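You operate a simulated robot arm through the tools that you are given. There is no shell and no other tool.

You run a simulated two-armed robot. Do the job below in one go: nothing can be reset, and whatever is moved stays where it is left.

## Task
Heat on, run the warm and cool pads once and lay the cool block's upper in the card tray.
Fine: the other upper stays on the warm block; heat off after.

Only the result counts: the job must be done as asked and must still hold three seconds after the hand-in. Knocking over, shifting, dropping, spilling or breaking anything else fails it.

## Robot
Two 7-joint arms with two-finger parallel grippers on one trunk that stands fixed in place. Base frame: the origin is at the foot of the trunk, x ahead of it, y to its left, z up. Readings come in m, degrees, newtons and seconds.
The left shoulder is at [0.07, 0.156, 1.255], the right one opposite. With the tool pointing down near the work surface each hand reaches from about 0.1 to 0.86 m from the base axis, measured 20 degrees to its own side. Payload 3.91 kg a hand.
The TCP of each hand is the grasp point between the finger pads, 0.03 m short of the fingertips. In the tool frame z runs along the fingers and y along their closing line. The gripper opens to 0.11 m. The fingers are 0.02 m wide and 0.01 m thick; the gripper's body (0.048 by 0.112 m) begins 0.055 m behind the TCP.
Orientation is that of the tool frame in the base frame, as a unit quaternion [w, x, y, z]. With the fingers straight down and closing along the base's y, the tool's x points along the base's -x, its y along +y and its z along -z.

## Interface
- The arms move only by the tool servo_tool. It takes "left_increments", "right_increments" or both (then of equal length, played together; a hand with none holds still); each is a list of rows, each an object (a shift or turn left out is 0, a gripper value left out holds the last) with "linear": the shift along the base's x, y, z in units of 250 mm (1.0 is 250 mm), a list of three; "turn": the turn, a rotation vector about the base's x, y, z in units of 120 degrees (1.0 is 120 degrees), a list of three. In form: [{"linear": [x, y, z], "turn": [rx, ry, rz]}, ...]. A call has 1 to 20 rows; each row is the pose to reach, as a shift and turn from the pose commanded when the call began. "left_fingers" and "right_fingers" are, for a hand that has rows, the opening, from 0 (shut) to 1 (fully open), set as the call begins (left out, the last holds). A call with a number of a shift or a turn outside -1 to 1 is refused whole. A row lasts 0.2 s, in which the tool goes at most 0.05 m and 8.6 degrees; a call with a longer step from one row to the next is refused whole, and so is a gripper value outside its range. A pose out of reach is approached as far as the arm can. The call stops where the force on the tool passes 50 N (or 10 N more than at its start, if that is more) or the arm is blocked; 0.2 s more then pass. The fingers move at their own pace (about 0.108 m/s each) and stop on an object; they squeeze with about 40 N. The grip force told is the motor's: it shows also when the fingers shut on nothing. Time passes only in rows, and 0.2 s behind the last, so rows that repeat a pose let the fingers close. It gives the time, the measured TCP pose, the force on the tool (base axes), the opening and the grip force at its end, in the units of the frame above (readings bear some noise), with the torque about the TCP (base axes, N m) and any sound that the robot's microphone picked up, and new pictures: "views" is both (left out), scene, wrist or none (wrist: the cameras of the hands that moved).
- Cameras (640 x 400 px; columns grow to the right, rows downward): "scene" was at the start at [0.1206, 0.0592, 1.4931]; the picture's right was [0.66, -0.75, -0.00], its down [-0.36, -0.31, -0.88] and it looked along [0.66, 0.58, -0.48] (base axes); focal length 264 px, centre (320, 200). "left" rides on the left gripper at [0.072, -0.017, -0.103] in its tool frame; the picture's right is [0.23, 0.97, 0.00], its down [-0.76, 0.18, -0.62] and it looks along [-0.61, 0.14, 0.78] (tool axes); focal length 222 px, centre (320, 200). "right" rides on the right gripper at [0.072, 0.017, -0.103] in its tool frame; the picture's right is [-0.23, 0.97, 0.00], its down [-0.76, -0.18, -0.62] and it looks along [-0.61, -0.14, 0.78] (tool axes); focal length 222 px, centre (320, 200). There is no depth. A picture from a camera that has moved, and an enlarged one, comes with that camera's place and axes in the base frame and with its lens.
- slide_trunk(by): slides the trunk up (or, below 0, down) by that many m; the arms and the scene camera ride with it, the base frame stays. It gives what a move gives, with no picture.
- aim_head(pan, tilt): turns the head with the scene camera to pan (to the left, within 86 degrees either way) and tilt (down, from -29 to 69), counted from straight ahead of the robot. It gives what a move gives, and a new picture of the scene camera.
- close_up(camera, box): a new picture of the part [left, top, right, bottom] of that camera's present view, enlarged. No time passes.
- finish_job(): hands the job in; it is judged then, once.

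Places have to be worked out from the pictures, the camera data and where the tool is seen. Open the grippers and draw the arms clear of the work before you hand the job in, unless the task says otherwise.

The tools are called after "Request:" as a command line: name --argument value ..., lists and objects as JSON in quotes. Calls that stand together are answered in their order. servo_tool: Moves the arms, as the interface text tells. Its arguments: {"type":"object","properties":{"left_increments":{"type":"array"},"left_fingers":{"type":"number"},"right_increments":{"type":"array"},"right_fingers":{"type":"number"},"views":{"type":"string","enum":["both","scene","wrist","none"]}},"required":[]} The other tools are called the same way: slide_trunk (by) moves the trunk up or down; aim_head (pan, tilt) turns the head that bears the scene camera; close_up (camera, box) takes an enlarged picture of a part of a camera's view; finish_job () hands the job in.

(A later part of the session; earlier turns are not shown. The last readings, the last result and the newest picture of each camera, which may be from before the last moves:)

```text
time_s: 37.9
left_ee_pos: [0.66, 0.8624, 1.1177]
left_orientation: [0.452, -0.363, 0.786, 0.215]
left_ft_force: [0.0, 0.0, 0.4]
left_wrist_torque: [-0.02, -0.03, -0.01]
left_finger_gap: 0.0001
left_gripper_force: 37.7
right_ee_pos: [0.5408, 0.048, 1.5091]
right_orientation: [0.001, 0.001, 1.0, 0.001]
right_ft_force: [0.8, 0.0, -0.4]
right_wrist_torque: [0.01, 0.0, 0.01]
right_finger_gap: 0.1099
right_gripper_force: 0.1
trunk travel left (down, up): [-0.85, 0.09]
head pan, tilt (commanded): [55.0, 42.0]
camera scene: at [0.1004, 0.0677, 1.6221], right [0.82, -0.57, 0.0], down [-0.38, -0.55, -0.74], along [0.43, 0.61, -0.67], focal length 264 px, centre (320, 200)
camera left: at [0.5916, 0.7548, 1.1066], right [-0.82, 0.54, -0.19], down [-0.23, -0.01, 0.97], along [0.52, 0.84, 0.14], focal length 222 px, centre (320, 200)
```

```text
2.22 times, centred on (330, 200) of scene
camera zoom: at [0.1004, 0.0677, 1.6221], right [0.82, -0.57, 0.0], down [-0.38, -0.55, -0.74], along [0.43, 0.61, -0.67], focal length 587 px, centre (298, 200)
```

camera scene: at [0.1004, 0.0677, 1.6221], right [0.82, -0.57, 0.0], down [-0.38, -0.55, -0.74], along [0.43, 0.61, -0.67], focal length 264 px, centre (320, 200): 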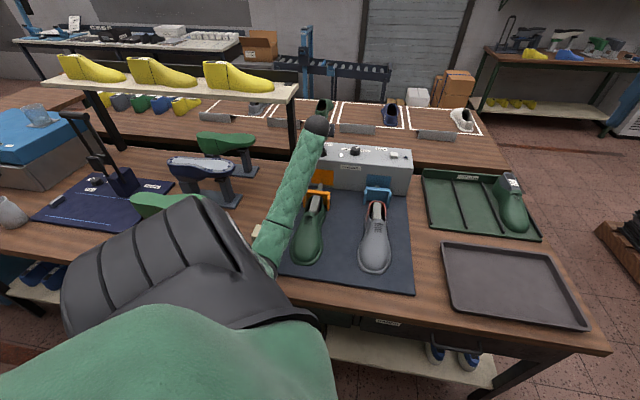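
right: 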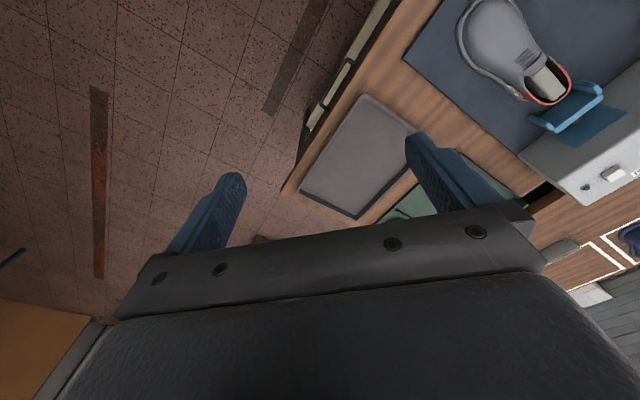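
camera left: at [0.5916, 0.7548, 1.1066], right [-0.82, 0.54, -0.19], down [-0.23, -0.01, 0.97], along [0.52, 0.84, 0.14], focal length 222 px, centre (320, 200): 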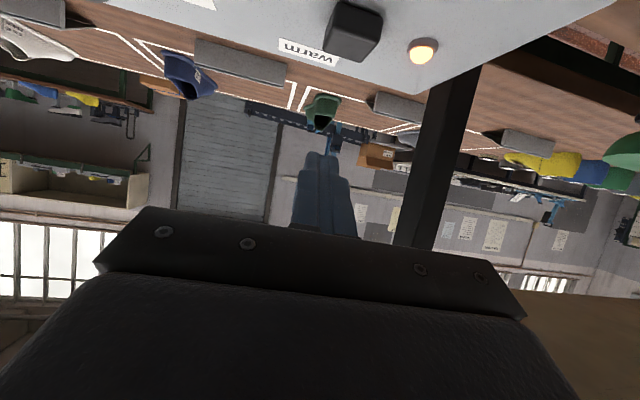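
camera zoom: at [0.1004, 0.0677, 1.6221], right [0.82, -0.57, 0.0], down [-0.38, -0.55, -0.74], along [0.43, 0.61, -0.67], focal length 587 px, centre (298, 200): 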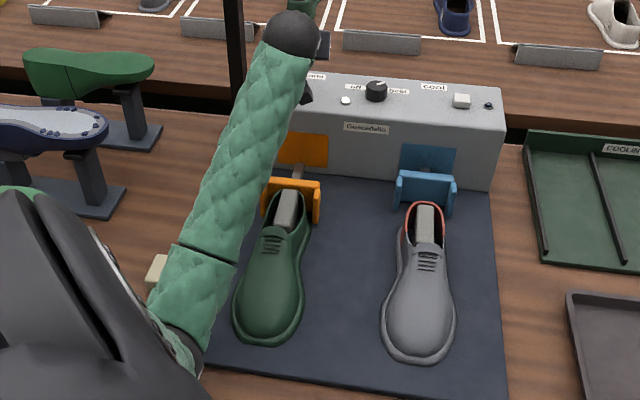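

The warm pad has moved onto the green shoe's heel and its lamp is on; the arm stays well above everything. I'll move across to hover over the cool button at about (0.8945, 0.666).

Request:
servo_tool --left_increments '[{"linear": [0.109, -0.1055, 0], "turn": [0, 0, -0.0188]}, {"linear": [0.218, -0.211, 0], "turn": [0, 0, -0.0375]}, {"linear": [0.327, -0.3165, 0], "turn": [0, 0, -0.0563]}, {"linear": [0.436, -0.422, 0], "turn": [0, 0, -0.075]}, {"linear": [0.545, -0.5275, 0], "turn": [0, 0, -0.0938]}, {"linear": [0.654, -0.633, 0], "turn": [0, 0, -0.1125]}, {"linear": [0.763, -0.7385, 0], "turn": [0, 0, -0.1313]}, {"linear": [0.8728, -0.844, -0.05], "turn": [0, 0, -0.15]}, {"linear": [0.8728, -0.844, -0.12], "turn": [0, 0, -0.15]}]' --views "both"

Request:
close_up --camera "scene" --box '[280, 110, 440, 290]'

Request:
close_up --camera "left" --box '[220, 20, 420, 200]'

```text
time_s: 39.9
left_ee_pos: [0.8753, 0.6563, 1.0867]
left_orientation: [0.48, -0.235, 0.833, 0.142]
left_ft_force: [0.4, 0.4, -0.2]
left_wrist_torque: [0.01, 0.02, -0.02]
left_finger_gap: 0.0004
left_gripper_force: 37.7
right_ee_pos: [0.5401, 0.0487, 1.5083]
right_orientation: [0.0, 0.001, 1.0, 0.001]
right_ft_force: [-0.3, -1.2, -0.2]
right_wrist_torque: [0.04, 0.0, 0.0]
right_finger_gap: 0.1099
right_gripper_force: 0.0
trunk travel left (down, up): [-0.85, 0.09]
head pan, tilt (commanded): [55.0, 42.0]
camera scene: at [0.0999, 0.0685, 1.6222], right [0.82, -0.57, 0.0], down [-0.38, -0.55, -0.74], along [0.43, 0.61, -0.67], focal length 264 px, centre (320, 200)
camera left: at [0.7784, 0.5743, 1.0755], right [-0.61, 0.77, -0.19], down [-0.23, 0.06, 0.97], along [0.76, 0.64, 0.14], focal length 222 px, centre (320, 200)
```

scene: 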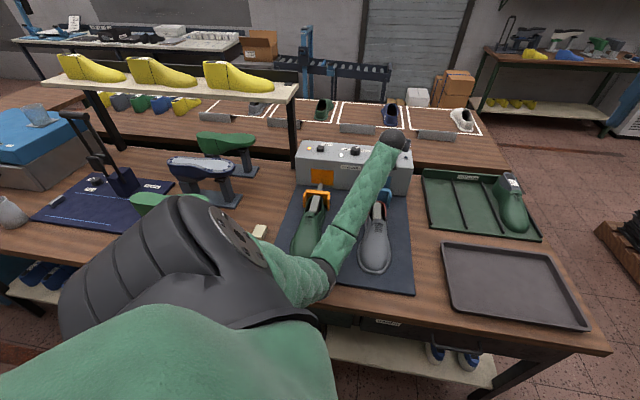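
left: 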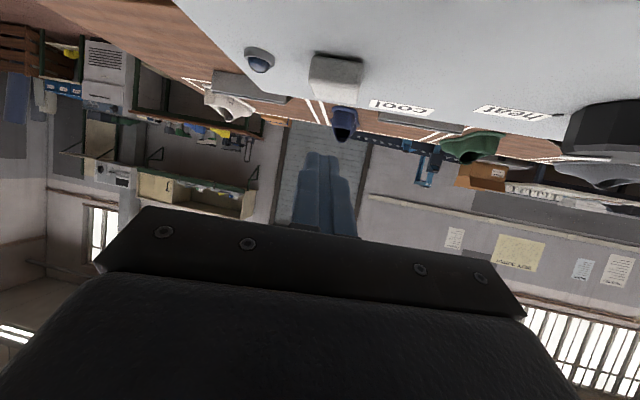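

```text
2.22 times, centred on (360, 200) of scene
camera zoom: at [0.0999, 0.0685, 1.6222], right [0.82, -0.57, 0.0], down [-0.38, -0.55, -0.74], along [0.43, 0.61, -0.67], focal length 587 px, centre (231, 200)
```

zoom: 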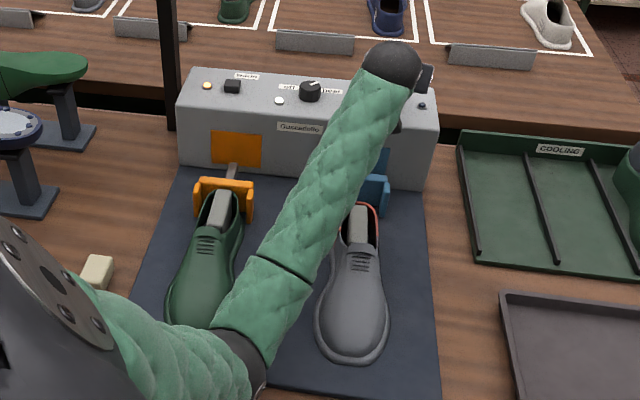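

```text
2.22 times, centred on (320, 110) of left
camera zoom: at [0.7784, 0.5743, 1.0755], right [-0.61, 0.77, -0.19], down [-0.23, 0.06, 0.97], along [0.76, 0.64, 0.14], focal length 494 px, centre (320, 400)
```

zoom: 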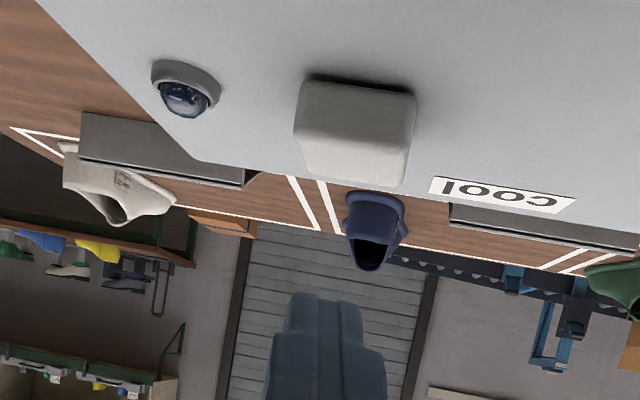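

The warm pad is still on the shoe with its lamp lit, and I'm aligned over the cool button. I'll hold here a few seconds to see whether the warm cycle ends by itself.

Request:
servo_tool --left_increments '[{"linear": [0, 0, 0]}, {"linear": [0, 0, 0]}, {"linear": [0, 0, 0]}, {"linear": [0, 0, 0]}, {"linear": [0, 0, 0]}, {"linear": [0, 0, 0]}, {"linear": [0, 0, 0]}, {"linear": [0, 0, 0]}, {"linear": [0, 0, 0]}, {"linear": [0, 0, 0]}, {"linear": [0, 0, 0]}, {"linear": [0, 0, 0]}, {"linear": [0, 0, 0]}, {"linear": [0, 0, 0]}, {"linear": [0, 0, 0]}]' --views "none"

Request:
close_up --camera "scene" --box '[280, 110, 440, 290]'

```text
time_s: 43.1
left_ee_pos: [0.8751, 0.6541, 1.0879]
left_orientation: [0.481, -0.236, 0.833, 0.143]
left_ft_force: [0.0, 0.4, -0.4]
left_wrist_torque: [0.0, -0.01, 0.0]
left_finger_gap: 0.0
left_gripper_force: 37.1
right_ee_pos: [0.541, 0.0472, 1.5091]
right_orientation: [0.0, 0.0, 1.0, 0.001]
right_ft_force: [-1.0, 0.0, -0.5]
right_wrist_torque: [-0.01, 0.02, -0.01]
right_finger_gap: 0.1104
right_gripper_force: 0.2
trunk travel left (down, up): [-0.85, 0.09]
head pan, tilt (commanded): [55.0, 42.0]
```

```text
2.22 times, centred on (360, 200) of scene
camera zoom: at [0.1003, 0.0677, 1.6222], right [0.82, -0.57, 0.0], down [-0.38, -0.55, -0.74], along [0.43, 0.61, -0.67], focal length 587 px, centre (231, 200)
```

zoom: 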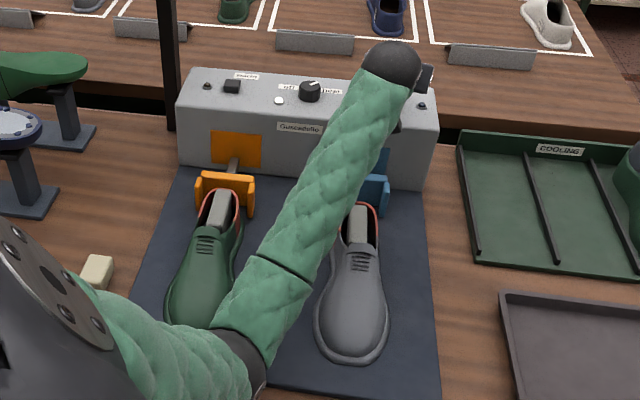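

The warm cycle has ended by itself: lamp off, pad pulling back, and the green shoe's heel collar is now red from the heat. I'll press the cool button.

Request:
servo_tool --left_increments '[{"linear": [0, 0, -0.05]}, {"linear": [0, 0, -0.1]}, {"linear": [0, 0, -0.14]}, {"linear": [0, 0, -0.154]}, {"linear": [0, 0, -0.162]}, {"linear": [0, 0, -0.17]}, {"linear": [0, 0, -0.176]}, {"linear": [0, 0, -0.18]}]' --views "both"

Request:
close_up --camera "left" --box '[200, 40, 440, 220]'

Request:
close_up --camera "scene" --box '[280, 110, 440, 290]'

```text
time_s: 44.9
left_ee_pos: [0.8753, 0.6546, 1.0457]
left_orientation: [0.482, -0.235, 0.832, 0.142]
left_ft_force: [2.4, 1.5, 19.4]
left_wrist_torque: [0.23, -0.39, 0.03]
left_finger_gap: 0.0
left_gripper_force: 37.5
right_ee_pos: [0.5384, 0.0461, 1.5105]
right_orientation: [0.0, 0.0, 1.0, 0.001]
right_ft_force: [-0.1, 0.0, 0.0]
right_wrist_torque: [0.02, -0.01, -0.01]
right_finger_gap: 0.1101
right_gripper_force: 0.0
trunk travel left (down, up): [-0.85, 0.09]
head pan, tilt (commanded): [55.0, 42.0]
heard: click
camera scene: at [0.0983, 0.0663, 1.6226], right [0.82, -0.57, 0.0], down [-0.38, -0.55, -0.74], along [0.43, 0.61, -0.67], focal length 264 px, centre (320, 200)
camera left: at [0.7781, 0.5721, 1.0334], right [-0.61, 0.77, -0.19], down [-0.23, 0.06, 0.97], along [0.76, 0.64, 0.14], focal length 222 px, centre (320, 200)
```

scene: 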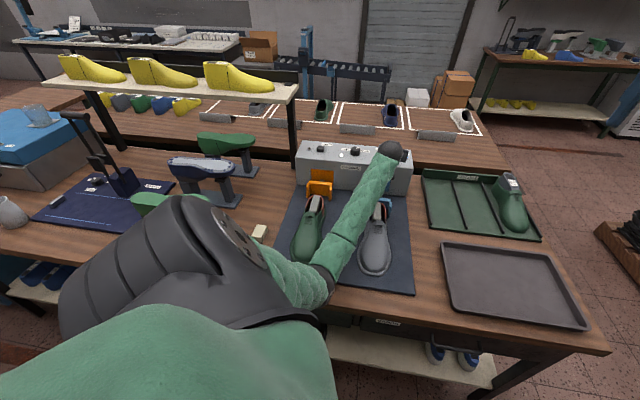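
left: 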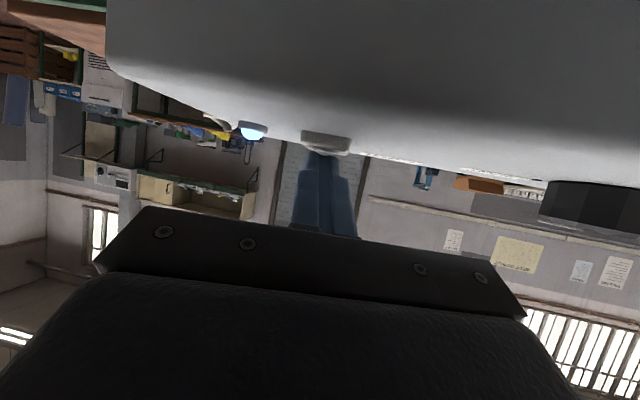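

```text
2.22 times, centred on (320, 130) of left
camera zoom: at [0.7781, 0.5721, 1.0334], right [-0.61, 0.77, -0.19], down [-0.23, 0.06, 0.97], along [0.76, 0.64, 0.14], focal length 494 px, centre (320, 356)
```

zoom: 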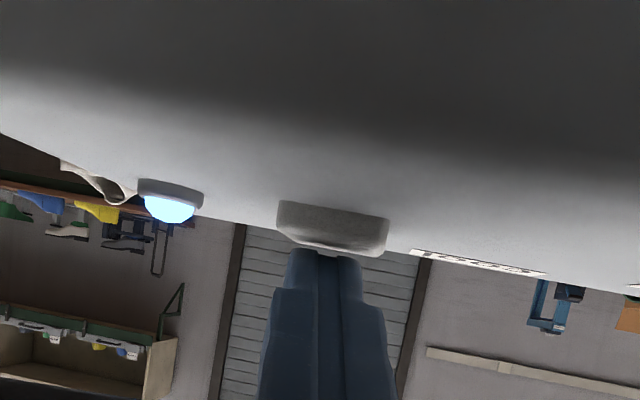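

```text
2.22 times, centred on (360, 200) of scene
camera zoom: at [0.0983, 0.0663, 1.6226], right [0.82, -0.57, 0.0], down [-0.38, -0.55, -0.74], along [0.43, 0.61, -0.67], focal length 587 px, centre (231, 200)
```

zoom: 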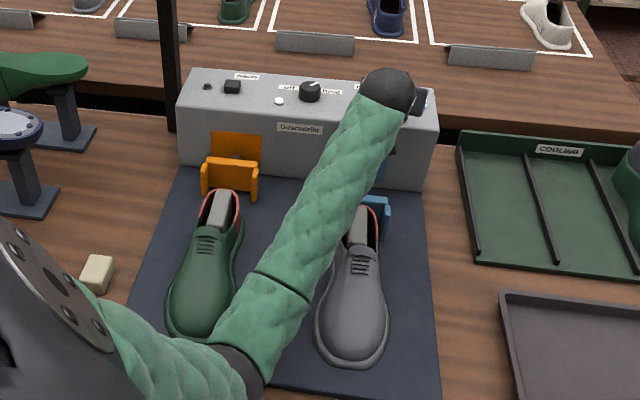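

Click heard, the blue lamp is lit and the cool pad is moving to the grey upper. I'll lift off and swing the hand up and back toward the work for a top view while it runs.

Request:
servo_tool --left_increments '[{"linear": [0, 0, 0.08]}, {"linear": [0, 0, 0.2]}, {"linear": [-0.05, -0.03, 0.36]}, {"linear": [-0.15, -0.08, 0.52], "turn": [-0.03, 0.03, 0]}, {"linear": [-0.28, -0.13, 0.66], "turn": [-0.07, 0.07, 0]}, {"linear": [-0.42, -0.19, 0.78], "turn": [-0.11, 0.11, 0]}, {"linear": [-0.56, -0.25, 0.86], "turn": [-0.15, 0.15, 0]}, {"linear": [-0.7, -0.31, 0.9], "turn": [-0.19, 0.19, 0]}, {"linear": [-0.82, -0.37, 0.9], "turn": [-0.22, 0.22, 0]}]' --left_fingers 1.0 --views "both"

```text
time_s: 46.9
left_ee_pos: [0.674, 0.562, 1.2665]
left_orientation: [0.214, -0.3, 0.93, -0.002]
left_ft_force: [0.3, 2.6, 2.5]
left_wrist_torque: [-0.2, 0.03, -0.12]
left_finger_gap: 0.11
left_gripper_force: 0.1
right_ee_pos: [0.5383, 0.0496, 1.5107]
right_orientation: [0.0, 0.001, 1.0, 0.0]
right_ft_force: [0.4, 0.7, 0.1]
right_wrist_torque: [0.01, -0.04, -0.01]
right_finger_gap: 0.1101
right_gripper_force: 0.1
trunk travel left (down, up): [-0.85, 0.09]
head pan, tilt (commanded): [55.0, 42.0]
camera scene: at [0.0989, 0.0688, 1.6226], right [0.82, -0.57, 0.0], down [-0.38, -0.55, -0.74], along [0.43, 0.61, -0.67], focal length 264 px, centre (320, 200)
camera left: at [0.5896, 0.4941, 1.3348], right [-0.71, 0.67, -0.22], down [0.21, 0.49, 0.84], along [0.67, 0.55, -0.49], focal length 222 px, centre (320, 200)
```

scene: 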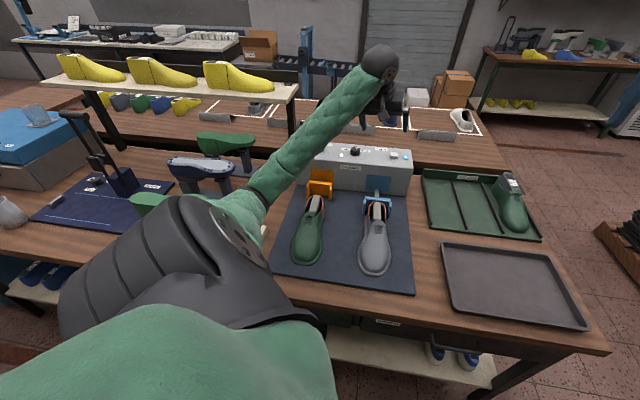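
left: 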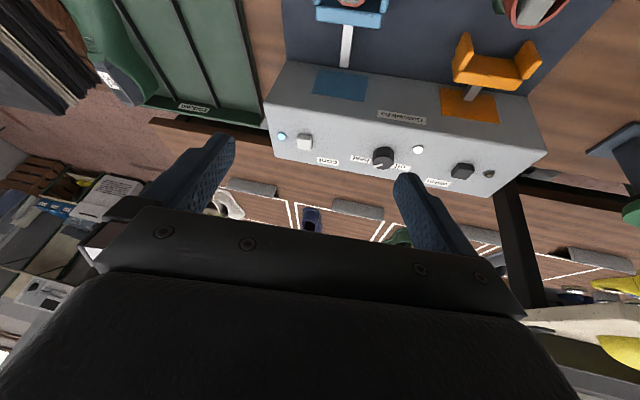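

The cool pad is pressed on the grey upper's heel. I'll bring the hand to a vertical pose above the grey shoe to measure it, with time passing for the cool cycle.

Request:
servo_tool --left_increments '[{"linear": [-0.06, -0.04, 0], "turn": [-0.0155, 0.0383, 0.0152]}, {"linear": [-0.12, -0.075, -0.05], "turn": [-0.0309, 0.0766, 0.0304]}, {"linear": [-0.18, -0.11, -0.12], "turn": [-0.0464, 0.1149, 0.0455]}, {"linear": [-0.24, -0.15, -0.2], "turn": [-0.0618, 0.1532, 0.0607]}, {"linear": [-0.292, -0.184, -0.266], "turn": [-0.0773, 0.1915, 0.0759]}, {"linear": [-0.292, -0.184, -0.266], "turn": [-0.0773, 0.1915, 0.0759]}]' --views "both"

```text
time_s: 48.3
left_ee_pos: [0.5994, 0.5152, 1.199]
left_orientation: [-0.001, -0.383, 0.924, 0.001]
left_ft_force: [0.2, -0.5, -0.7]
left_wrist_torque: [-0.01, 0.05, -0.03]
left_finger_gap: 0.1099
left_gripper_force: 0.1
right_ee_pos: [0.5405, 0.0489, 1.5092]
right_orientation: [-0.001, 0.001, 1.0, 0.001]
right_ft_force: [-0.3, -0.7, 0.6]
right_wrist_torque: [0.02, 0.0, -0.05]
right_finger_gap: 0.1099
right_gripper_force: 0.1
trunk travel left (down, up): [-0.85, 0.09]
head pan, tilt (commanded): [55.0, 42.0]
camera scene: at [0.1005, 0.0676, 1.6222], right [0.82, -0.57, 0.0], down [-0.38, -0.55, -0.74], along [0.43, 0.61, -0.67], focal length 264 px, centre (320, 200)
camera left: at [0.5613, 0.4515, 1.3041], right [-0.85, 0.53, 0.0], down [0.42, 0.66, 0.62], along [0.33, 0.53, -0.78], focal length 222 px, centre (320, 200)
```

scene: 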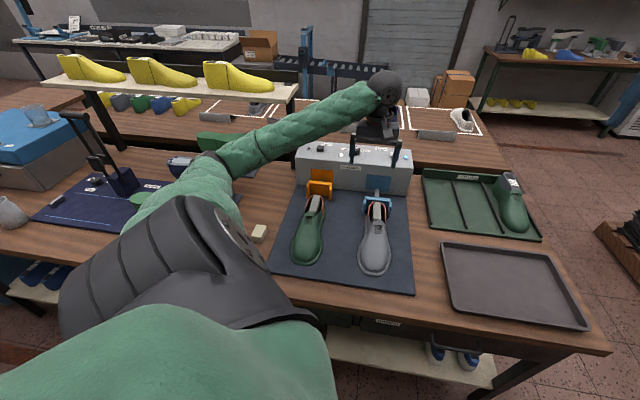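
left: 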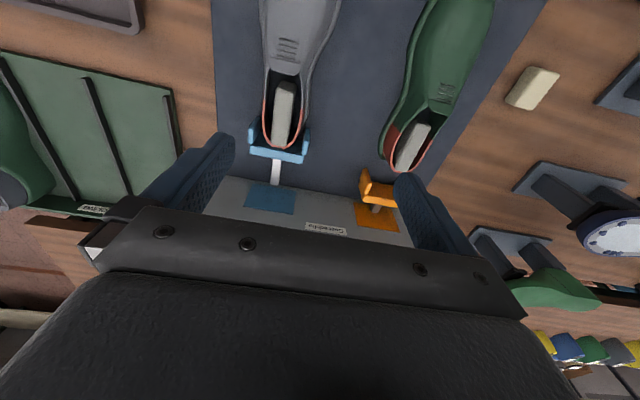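

The view is good but the toe is cut off. I'll back the hand off about 12 cm and let the cool cycle finish.

Request:
servo_tool --left_increments '[{"linear": [-0.11, -0.11, 0]}, {"linear": [-0.22, -0.22, 0]}, {"linear": [-0.34, -0.34, 0]}, {"linear": [-0.34, -0.34, 0]}, {"linear": [-0.34, -0.34, 0]}, {"linear": [-0.34, -0.34, 0]}, {"linear": [-0.34, -0.34, 0]}, {"linear": [-0.34, -0.34, 0]}, {"linear": [-0.34, -0.34, 0]}, {"linear": [-0.34, -0.34, 0]}]' --views "both"

Request:
close_up --camera "left" --box '[180, 0, 460, 220]'

Request:
close_up --camera "scene" --box '[270, 130, 430, 290]'

```text
time_s: 50.5
left_ee_pos: [0.5143, 0.4305, 1.2016]
left_orientation: [-0.001, -0.383, 0.924, 0.002]
left_ft_force: [0.6, 0.7, 0.2]
left_wrist_torque: [0.0, 0.01, 0.01]
left_finger_gap: 0.11
left_gripper_force: 0.0
right_ee_pos: [0.5402, 0.0491, 1.5094]
right_orientation: [0.0, 0.0, 1.0, 0.0]
right_ft_force: [0.2, -0.2, -0.1]
right_wrist_torque: [-0.02, 0.02, -0.01]
right_finger_gap: 0.1099
right_gripper_force: 0.0
trunk travel left (down, up): [-0.85, 0.09]
head pan, tilt (commanded): [55.0, 42.0]
camera scene: at [0.1002, 0.0679, 1.6222], right [0.82, -0.57, 0.0], down [-0.38, -0.55, -0.74], along [0.43, 0.61, -0.67], focal length 264 px, centre (320, 200)
camera left: at [0.476, 0.3659, 1.3044], right [-0.85, 0.53, 0.0], down [0.41, 0.66, 0.62], along [0.33, 0.53, -0.78], focal length 222 px, centre (320, 200)
```

scene: 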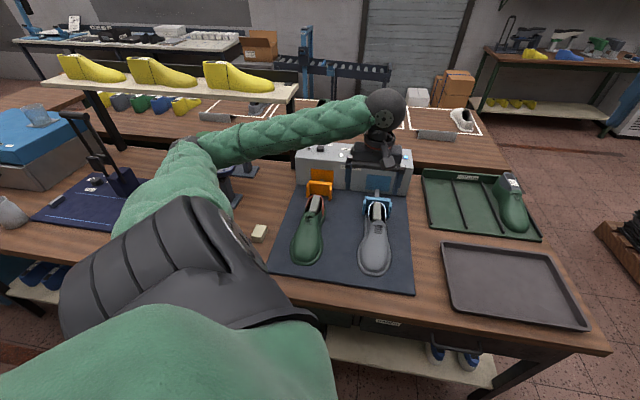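
left: 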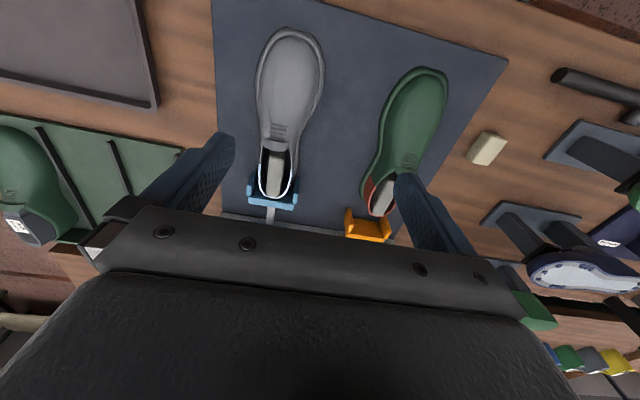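

```text
1.82 times, centred on (320, 110) of left
camera zoom: at [0.476, 0.3659, 1.3044], right [-0.85, 0.53, 0.0], down [0.41, 0.66, 0.62], along [0.33, 0.53, -0.78], focal length 404 px, centre (320, 364)
```

zoom: 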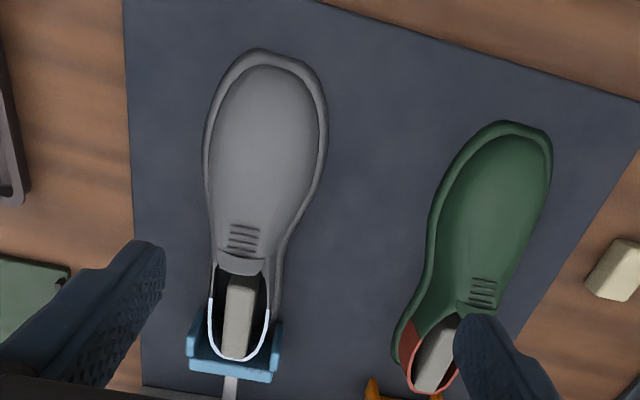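

```text
2.50 times, centred on (350, 210) of scene
camera zoom: at [0.1002, 0.0679, 1.6222], right [0.82, -0.57, 0.0], down [-0.38, -0.55, -0.74], along [0.43, 0.61, -0.67], focal length 661 px, centre (245, 175)
```

zoom: 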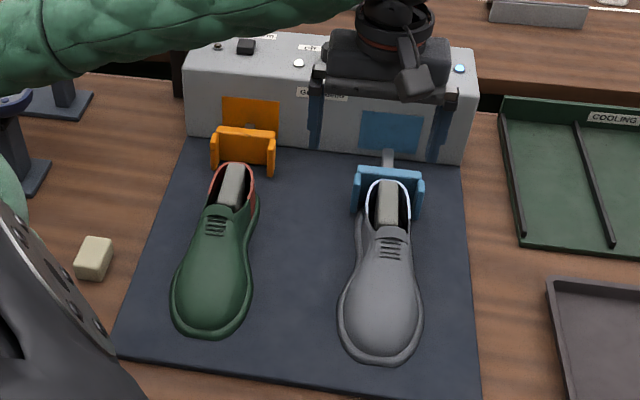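

The cool pad is still on and the grey upper's collar has changed from red to white, so it's cooling. I'll hold until the cycle ends and the pad draws back.

Request:
servo_tool --left_increments '[{"linear": [0, 0, 0]}, {"linear": [0, 0, 0]}, {"linear": [0, 0, 0]}, {"linear": [0, 0, 0]}, {"linear": [0, 0, 0]}, {"linear": [0, 0, 0]}, {"linear": [0, 0, 0]}, {"linear": [0, 0, 0]}, {"linear": [0, 0, 0]}, {"linear": [0, 0, 0]}, {"linear": [0, 0, 0]}, {"linear": [0, 0, 0]}, {"linear": [0, 0, 0]}, {"linear": [0, 0, 0]}, {"linear": [0, 0, 0]}]' --views "both"

Request:
close_up --camera "scene" --box '[270, 130, 430, 290]'

Request:
close_up --camera "right" --box '[380, 0, 640, 200]'

Request:
close_up --camera "left" --box '[220, 0, 380, 220]'

```text
time_s: 53.7
left_ee_pos: [0.5146, 0.4297, 1.2003]
left_orientation: [-0.001, -0.382, 0.924, 0.001]
left_ft_force: [0.3, -0.7, 0.0]
left_wrist_torque: [-0.02, -0.02, 0.0]
left_finger_gap: 0.11
left_gripper_force: 0.0
right_ee_pos: [0.5402, 0.0493, 1.5094]
right_orientation: [0.0, 0.001, 1.0, 0.0]
right_ft_force: [-0.5, 0.9, 0.2]
right_wrist_torque: [0.01, -0.03, -0.01]
right_finger_gap: 0.1099
right_gripper_force: 0.1
trunk travel left (down, up): [-0.85, 0.09]
head pan, tilt (commanded): [55.0, 42.0]
camera scene: at [0.1001, 0.0678, 1.6222], right [0.82, -0.57, 0.0], down [-0.38, -0.55, -0.74], along [0.43, 0.61, -0.67], focal length 264 px, centre (320, 200)
camera left: at [0.476, 0.3659, 1.3044], right [-0.85, 0.53, 0.0], down [0.41, 0.66, 0.62], along [0.33, 0.53, -0.78], focal length 222 px, centre (320, 200)
```

scene: 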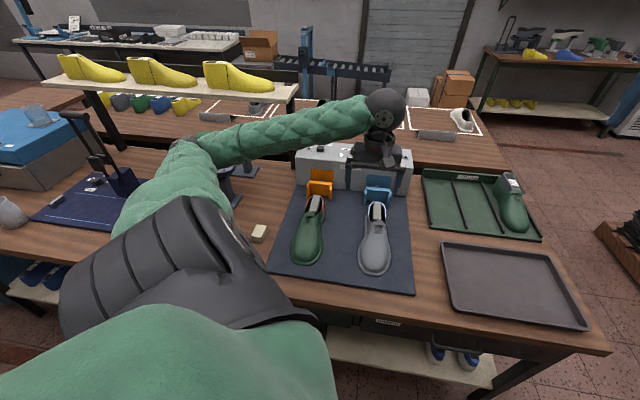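
left: 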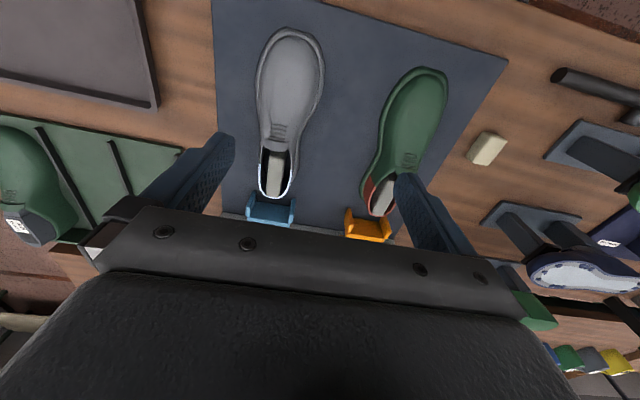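

```text
2.50 times, centred on (350, 210) of scene
camera zoom: at [0.1001, 0.0678, 1.6222], right [0.82, -0.57, 0.0], down [-0.38, -0.55, -0.74], along [0.43, 0.61, -0.67], focal length 661 px, centre (245, 175)
```

zoom: 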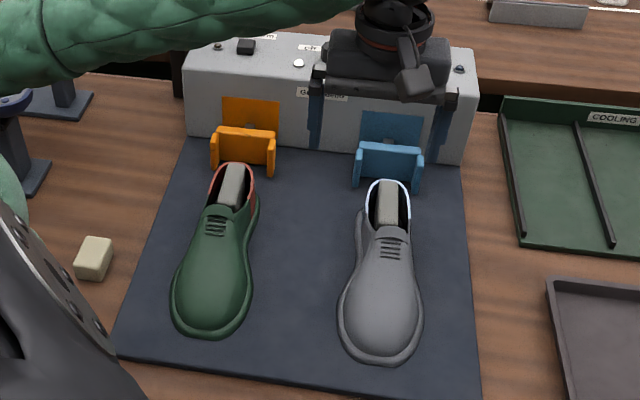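

```text
2.00 times, centred on (510, 100) of right
camera zoom: at [0.4678, 0.0633, 1.6123], right [0.23, 0.97, 0.0], down [0.76, -0.18, 0.62], along [0.61, -0.14, -0.78], focal length 444 px, centre (-60, 400)
```

zoom: 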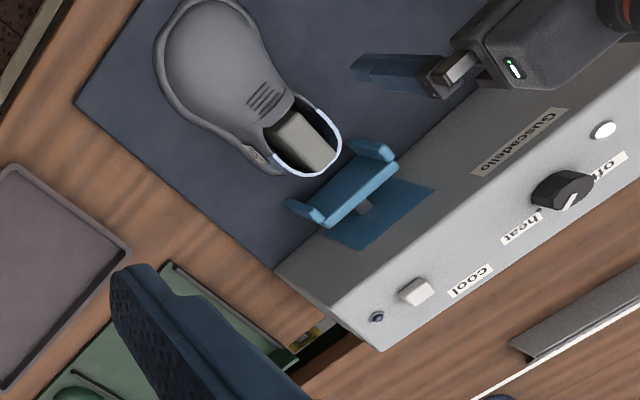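

```text
1.82 times, centred on (300, 110) of left
camera zoom: at [0.476, 0.3659, 1.3044], right [-0.85, 0.53, 0.0], down [0.41, 0.66, 0.62], along [0.33, 0.53, -0.78], focal length 404 px, centre (356, 364)
```

zoom: 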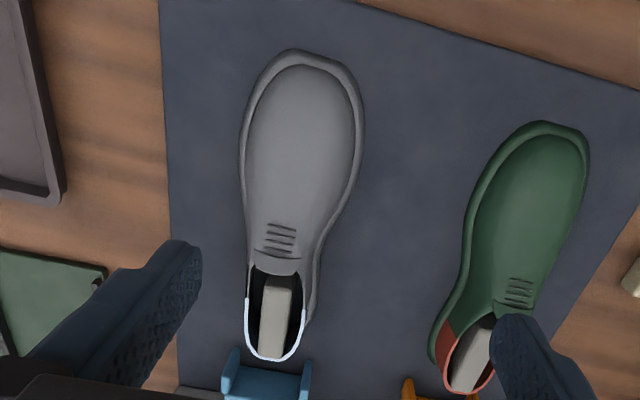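

Both cycles are done: the cool pad has drawn back, its lamp is off and the collar is white. The grey upper's waist, at the tongue edge, is about (0.638, 0.477), 8 cm wide with its top near z 0.925. I'll bring the open hand above it, yawed to 47.5° to match the shoe.

Request:
servo_tool --left_increments '[{"linear": [0.09, 0.035, -0.06], "turn": [0, 0, 0.007]}, {"linear": [0.18, 0.07, -0.18], "turn": [0, 0, 0.014]}, {"linear": [0.27, 0.105, -0.3], "turn": [0, 0, 0.0208]}, {"linear": [0.36, 0.14, -0.43], "turn": [0, 0, 0.0208]}, {"linear": [0.44, 0.17, -0.56], "turn": [0, 0, 0.0208]}, {"linear": [0.4936, 0.1892, -0.66], "turn": [0, 0, 0.0208]}, {"linear": [0.4936, 0.1892, -0.66], "turn": [0, 0, 0.0208]}]' --left_fingers 1.0 --views "both"

Request:
close_up --camera "left" --box '[160, 0, 480, 220]'

Request:
close_up --camera "right" --box '[380, 0, 640, 200]'

```text
time_s: 55.3
left_ee_pos: [0.6384, 0.4763, 1.0356]
left_orientation: [-0.001, -0.403, 0.915, 0.002]
left_ft_force: [0.0, 0.0, 0.4]
left_wrist_torque: [-0.02, 0.0, 0.02]
left_finger_gap: 0.1101
left_gripper_force: 0.0
right_ee_pos: [0.5399, 0.049, 1.5096]
right_orientation: [0.0, 0.001, 1.0, 0.0]
right_ft_force: [-0.4, -0.4, 1.1]
right_wrist_torque: [0.01, 0.01, 0.02]
right_finger_gap: 0.11
right_gripper_force: 0.1
trunk travel left (down, up): [-0.85, 0.09]
head pan, tilt (commanded): [55.0, 42.0]
camera scene: at [0.0999, 0.0677, 1.6222], right [0.82, -0.57, 0.0], down [-0.38, -0.55, -0.74], along [0.43, 0.61, -0.67], focal length 264 px, centre (320, 200)
camera left: at [0.602, 0.4111, 1.1401], right [-0.87, 0.49, 0.0], down [0.39, 0.68, 0.62], along [0.3, 0.54, -0.78], focal length 222 px, centre (320, 200)
```

scene: 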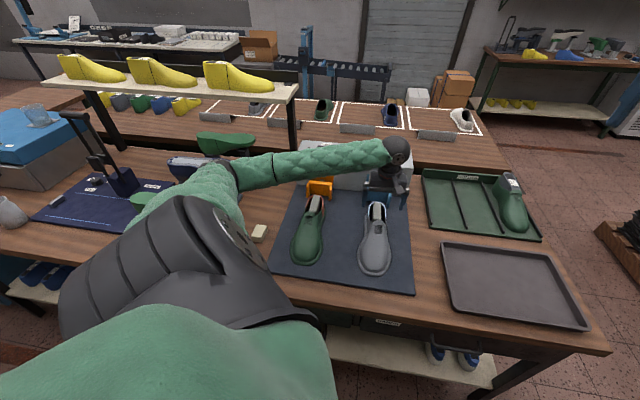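
left: 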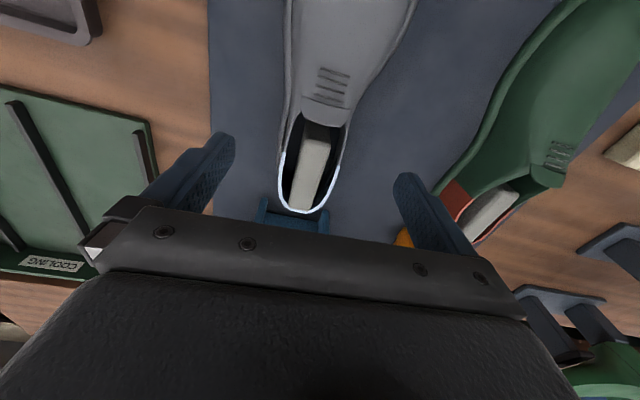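

```text
1.82 times, centred on (320, 110) of left
camera zoom: at [0.602, 0.4111, 1.1401], right [-0.87, 0.49, 0.0], down [0.39, 0.68, 0.62], along [0.3, 0.54, -0.78], focal length 404 px, centre (320, 364)
```

zoom: 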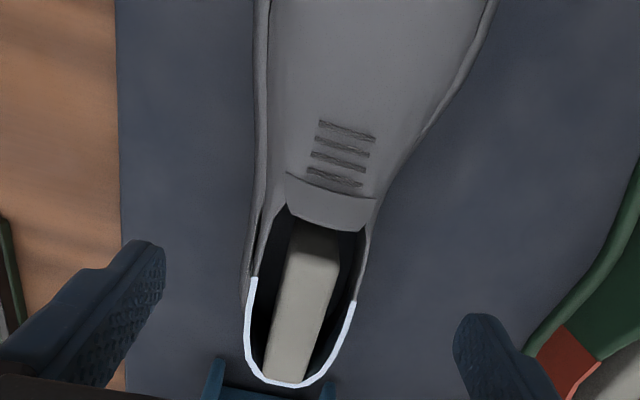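

```text
2.00 times, centred on (510, 100) of right
camera zoom: at [0.4676, 0.0632, 1.6124], right [0.23, 0.97, 0.0], down [0.76, -0.18, 0.62], along [0.61, -0.14, -0.78], focal length 444 px, centre (-60, 400)
```

zoom: 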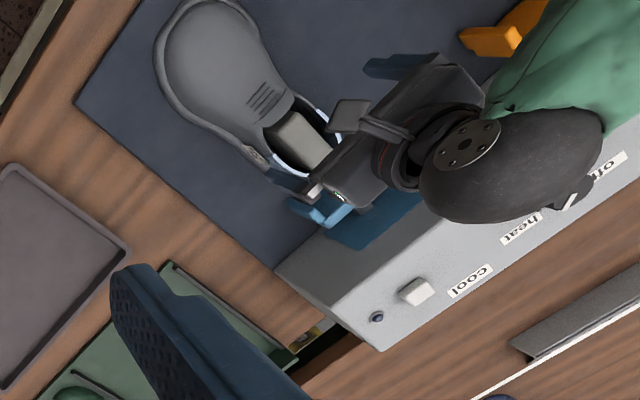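

The fingers straddle the waist evenly, with the sole edges about ±4 cm from the centre and the fingers at ±5.5 cm. I'll lower to grip height, fingertips at about z 0.88.

Request:
servo_tool --left_increments '[{"linear": [0, 0, -0.1]}, {"linear": [0, 0, -0.2]}, {"linear": [0, 0, -0.3]}, {"linear": [0, 0, -0.38]}, {"linear": [0, 0, -0.44]}, {"linear": [0, 0, -0.48]}, {"linear": [0, 0, -0.508]}, {"linear": [0, 0, -0.508]}]' --views "both"

Request:
close_up --camera "left" --box '[160, 0, 480, 220]'

Request:
close_up --camera "right" --box '[420, 0, 620, 150]'

```text
time_s: 57.1
left_ee_pos: [0.6361, 0.4784, 0.9095]
left_orientation: [0.0, -0.402, 0.916, 0.002]
left_ft_force: [0.8, 0.7, -0.4]
left_wrist_torque: [0.0, -0.01, 0.01]
left_finger_gap: 0.1102
left_gripper_force: 0.0
right_ee_pos: [0.5403, 0.0487, 1.5087]
right_orientation: [0.0, 0.001, 1.0, 0.001]
right_ft_force: [-0.8, 0.1, 0.4]
right_wrist_torque: [0.01, 0.01, 0.03]
right_finger_gap: 0.1101
right_gripper_force: 0.0
trunk travel left (down, up): [-0.85, 0.09]
head pan, tilt (commanded): [55.0, 42.0]
camera scene: at [0.1001, 0.0677, 1.6222], right [0.82, -0.57, 0.0], down [-0.38, -0.55, -0.74], along [0.43, 0.61, -0.67], focal length 264 px, centre (320, 200)
camera left: at [0.6012, 0.4132, 1.0122], right [-0.87, 0.49, 0.0], down [0.39, 0.68, 0.62], along [0.3, 0.54, -0.78], focal length 222 px, centre (320, 200)
```

scene: 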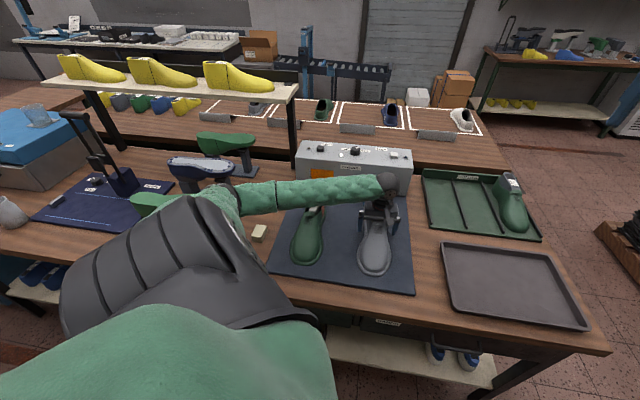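
left: 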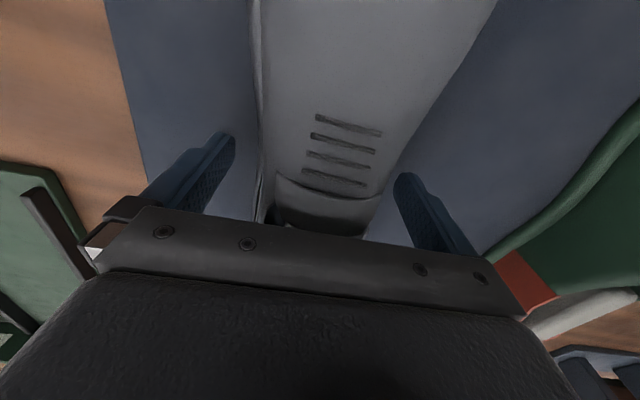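

```text
1.82 times, centred on (320, 110) of left
camera zoom: at [0.6012, 0.4132, 1.0122], right [-0.87, 0.49, 0.0], down [0.39, 0.68, 0.62], along [0.3, 0.54, -0.78], focal length 404 px, centre (320, 364)
```

zoom: 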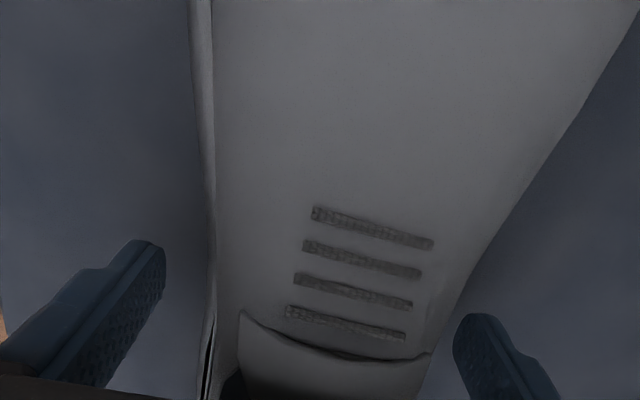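

```text
2.67 times, centred on (520, 75) of right
camera zoom: at [0.4678, 0.0632, 1.6124], right [0.23, 0.97, 0.0], down [0.76, -0.18, 0.62], along [0.61, -0.14, -0.78], focal length 592 px, centre (-213, 533)
```

zoom: 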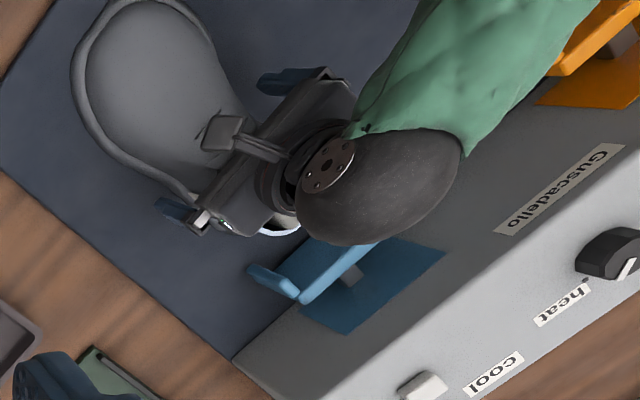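

No contact so far, and the gap is slightly smaller on the right finger in the picture. I'll shift 3.5 mm to centre, then close gently on the waist.

Request:
servo_tool --left_increments '[{"linear": [-0.0104, 0.0096, 0]}, {"linear": [-0.0104, 0.0096, 0]}]' --left_fingers 1.0 --views "none"

Request:
servo_tool --left_increments '[{"linear": [0, 0, 0]}, {"linear": [0, 0, 0]}, {"linear": [0, 0, 0]}, {"linear": [0, 0, 0]}]' --left_fingers 0.0 --views "both"

Request:
close_up --camera "left" --box '[160, 0, 480, 220]'

Request:
close_up --camera "right" --box '[420, 0, 620, 150]'

```text
time_s: 57.7
left_ee_pos: [0.6347, 0.4806, 0.9084]
left_orientation: [-0.002, -0.403, 0.915, 0.001]
left_ft_force: [0.5, 0.4, 0.7]
left_wrist_torque: [-0.01, 0.01, 0.0]
left_finger_gap: 0.1099
left_gripper_force: 0.1
right_ee_pos: [0.5405, 0.0479, 1.5082]
right_orientation: [0.0, 0.001, 1.0, 0.001]
right_ft_force: [0.5, 0.4, -0.3]
right_wrist_torque: [0.01, -0.01, -0.02]
right_finger_gap: 0.1099
right_gripper_force: 0.1
trunk travel left (down, up): [-0.85, 0.09]
head pan, tilt (commanded): [55.0, 42.0]
```

```text
time_s: 58.7
left_ee_pos: [0.6355, 0.4795, 0.908]
left_orientation: [-0.001, -0.403, 0.915, 0.0]
left_ft_force: [0.7, -0.8, -0.2]
left_wrist_torque: [0.11, -0.06, -0.01]
left_finger_gap: 0.0772
left_gripper_force: 40.2
right_ee_pos: [0.5406, 0.0486, 1.509]
right_orientation: [0.0, 0.001, 1.0, 0.0]
right_ft_force: [0.9, 1.2, -0.5]
right_wrist_torque: [0.0, 0.0, 0.04]
right_finger_gap: 0.1101
right_gripper_force: 0.0
trunk travel left (down, up): [-0.85, 0.09]
head pan, tilt (commanded): [55.0, 42.0]
camera scene: at [0.1002, 0.0678, 1.6222], right [0.82, -0.57, 0.0], down [-0.38, -0.55, -0.74], along [0.43, 0.61, -0.67], focal length 264 px, centre (320, 200)
camera left: at [0.5984, 0.4144, 1.0123], right [-0.87, 0.49, 0.0], down [0.39, 0.68, 0.62], along [0.3, 0.54, -0.78], focal length 222 px, centre (320, 200)
```

scene: 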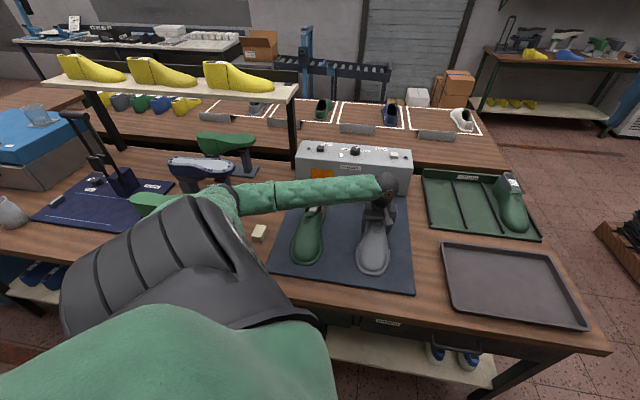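
left: 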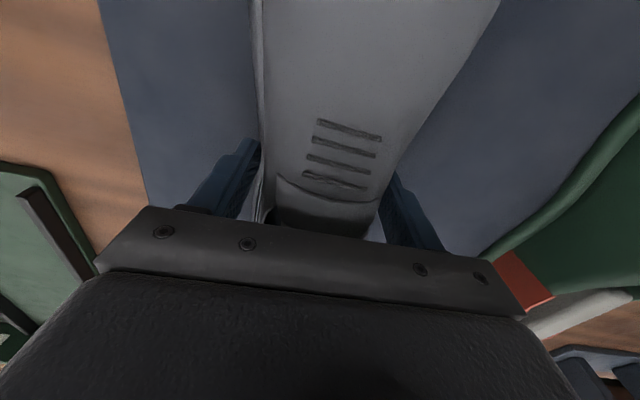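

```text
1.82 times, centred on (320, 110) of left
camera zoom: at [0.5984, 0.4144, 1.0123], right [-0.87, 0.49, 0.0], down [0.39, 0.68, 0.62], along [0.3, 0.54, -0.78], focal length 404 px, centre (320, 364)
```

zoom: 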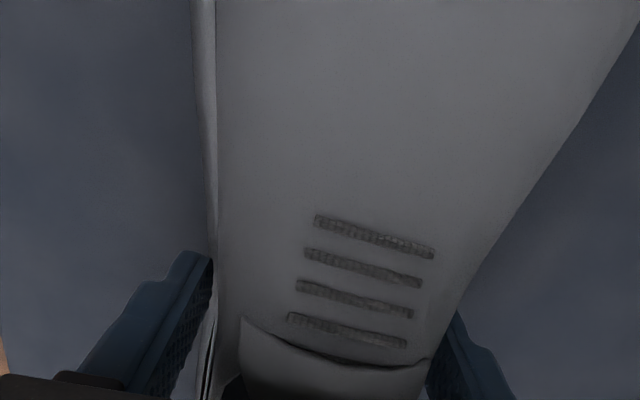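

```text
2.67 times, centred on (520, 75) of right
camera zoom: at [0.4679, 0.0633, 1.6123], right [0.23, 0.97, 0.0], down [0.76, -0.18, 0.62], along [0.61, -0.14, -0.78], focal length 592 px, centre (-213, 533)
```

zoom: 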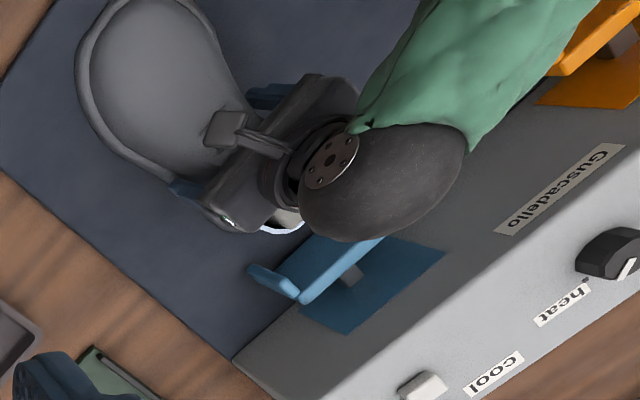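

The grip holds at 77 mm with 40 N. I'll lift straight up slowly, so the upper comes off the block.

Request:
servo_tool --left_increments '[{"linear": [0, 0, 0.03]}, {"linear": [0, 0, 0.07]}, {"linear": [0, 0, 0.12]}, {"linear": [0, 0, 0.17]}, {"linear": [0, 0, 0.22]}, {"linear": [0, 0, 0.27]}]' --views "both"

Request:
close_up --camera "right" --box '[380, 0, 640, 180]'

Request:
close_up --camera "scene" --box '[280, 150, 440, 290]'

```text
time_s: 60.1
left_ee_pos: [0.6347, 0.4802, 0.9741]
left_orientation: [-0.002, -0.403, 0.915, 0.001]
left_ft_force: [0.5, 0.2, -1.2]
left_wrist_torque: [0.0, 0.01, 0.0]
left_finger_gap: 0.0671
left_gripper_force: 39.8
right_ee_pos: [0.5404, 0.048, 1.5097]
right_orientation: [0.0, 0.001, 1.0, 0.001]
right_ft_force: [0.4, 0.3, 0.0]
right_wrist_torque: [0.02, 0.01, -0.01]
right_finger_gap: 0.1099
right_gripper_force: 0.0
trunk travel left (down, up): [-0.85, 0.09]
head pan, tilt (commanded): [55.0, 42.0]
camera scene: at [0.1001, 0.0678, 1.6222], right [0.82, -0.57, 0.0], down [-0.38, -0.55, -0.74], along [0.43, 0.61, -0.67], focal length 264 px, centre (320, 200)
camera left: at [0.5994, 0.4147, 1.0783], right [-0.87, 0.49, 0.0], down [0.39, 0.68, 0.62], along [0.3, 0.54, -0.78], focal length 222 px, centre (320, 200)
```

scene: 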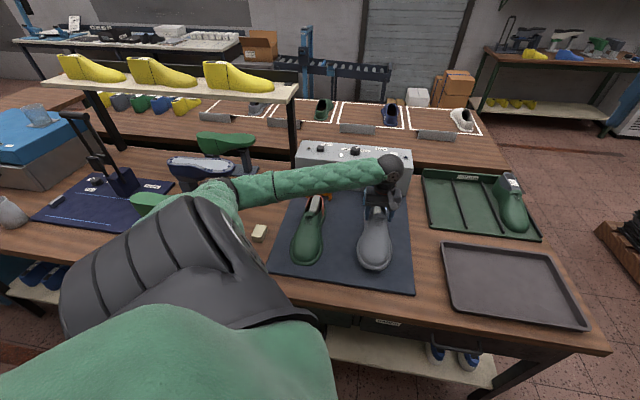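
left: 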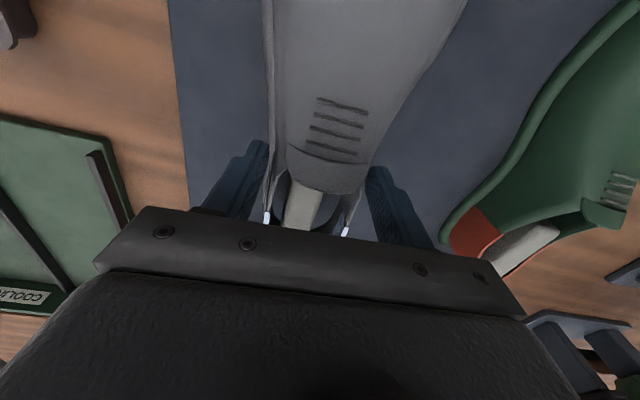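

```text
2.22 times, centred on (510, 90) of right
camera zoom: at [0.4678, 0.0633, 1.6123], right [0.23, 0.97, 0.0], down [0.76, -0.18, 0.62], along [0.61, -0.14, -0.78], focal length 494 px, centre (-102, 444)
```

zoom: 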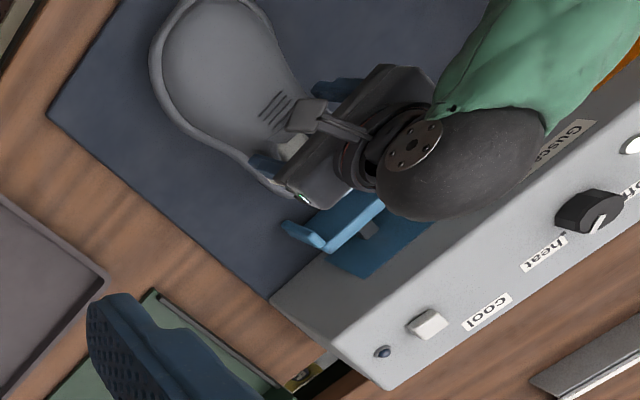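

```text
2.86 times, centred on (360, 220) of scene
camera zoom: at [0.1001, 0.0678, 1.6222], right [0.82, -0.57, 0.0], down [-0.38, -0.55, -0.74], along [0.43, 0.61, -0.67], focal length 755 px, centre (206, 143)
```

zoom: 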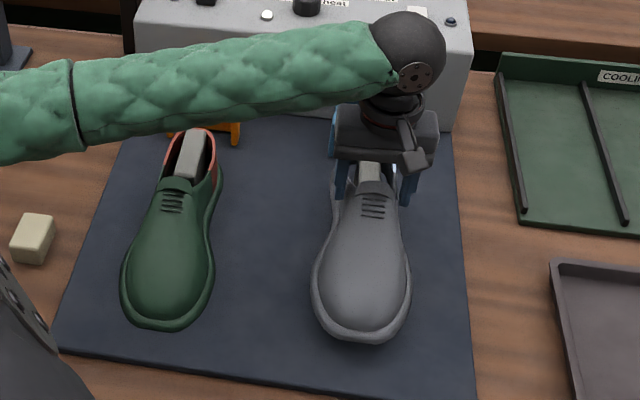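

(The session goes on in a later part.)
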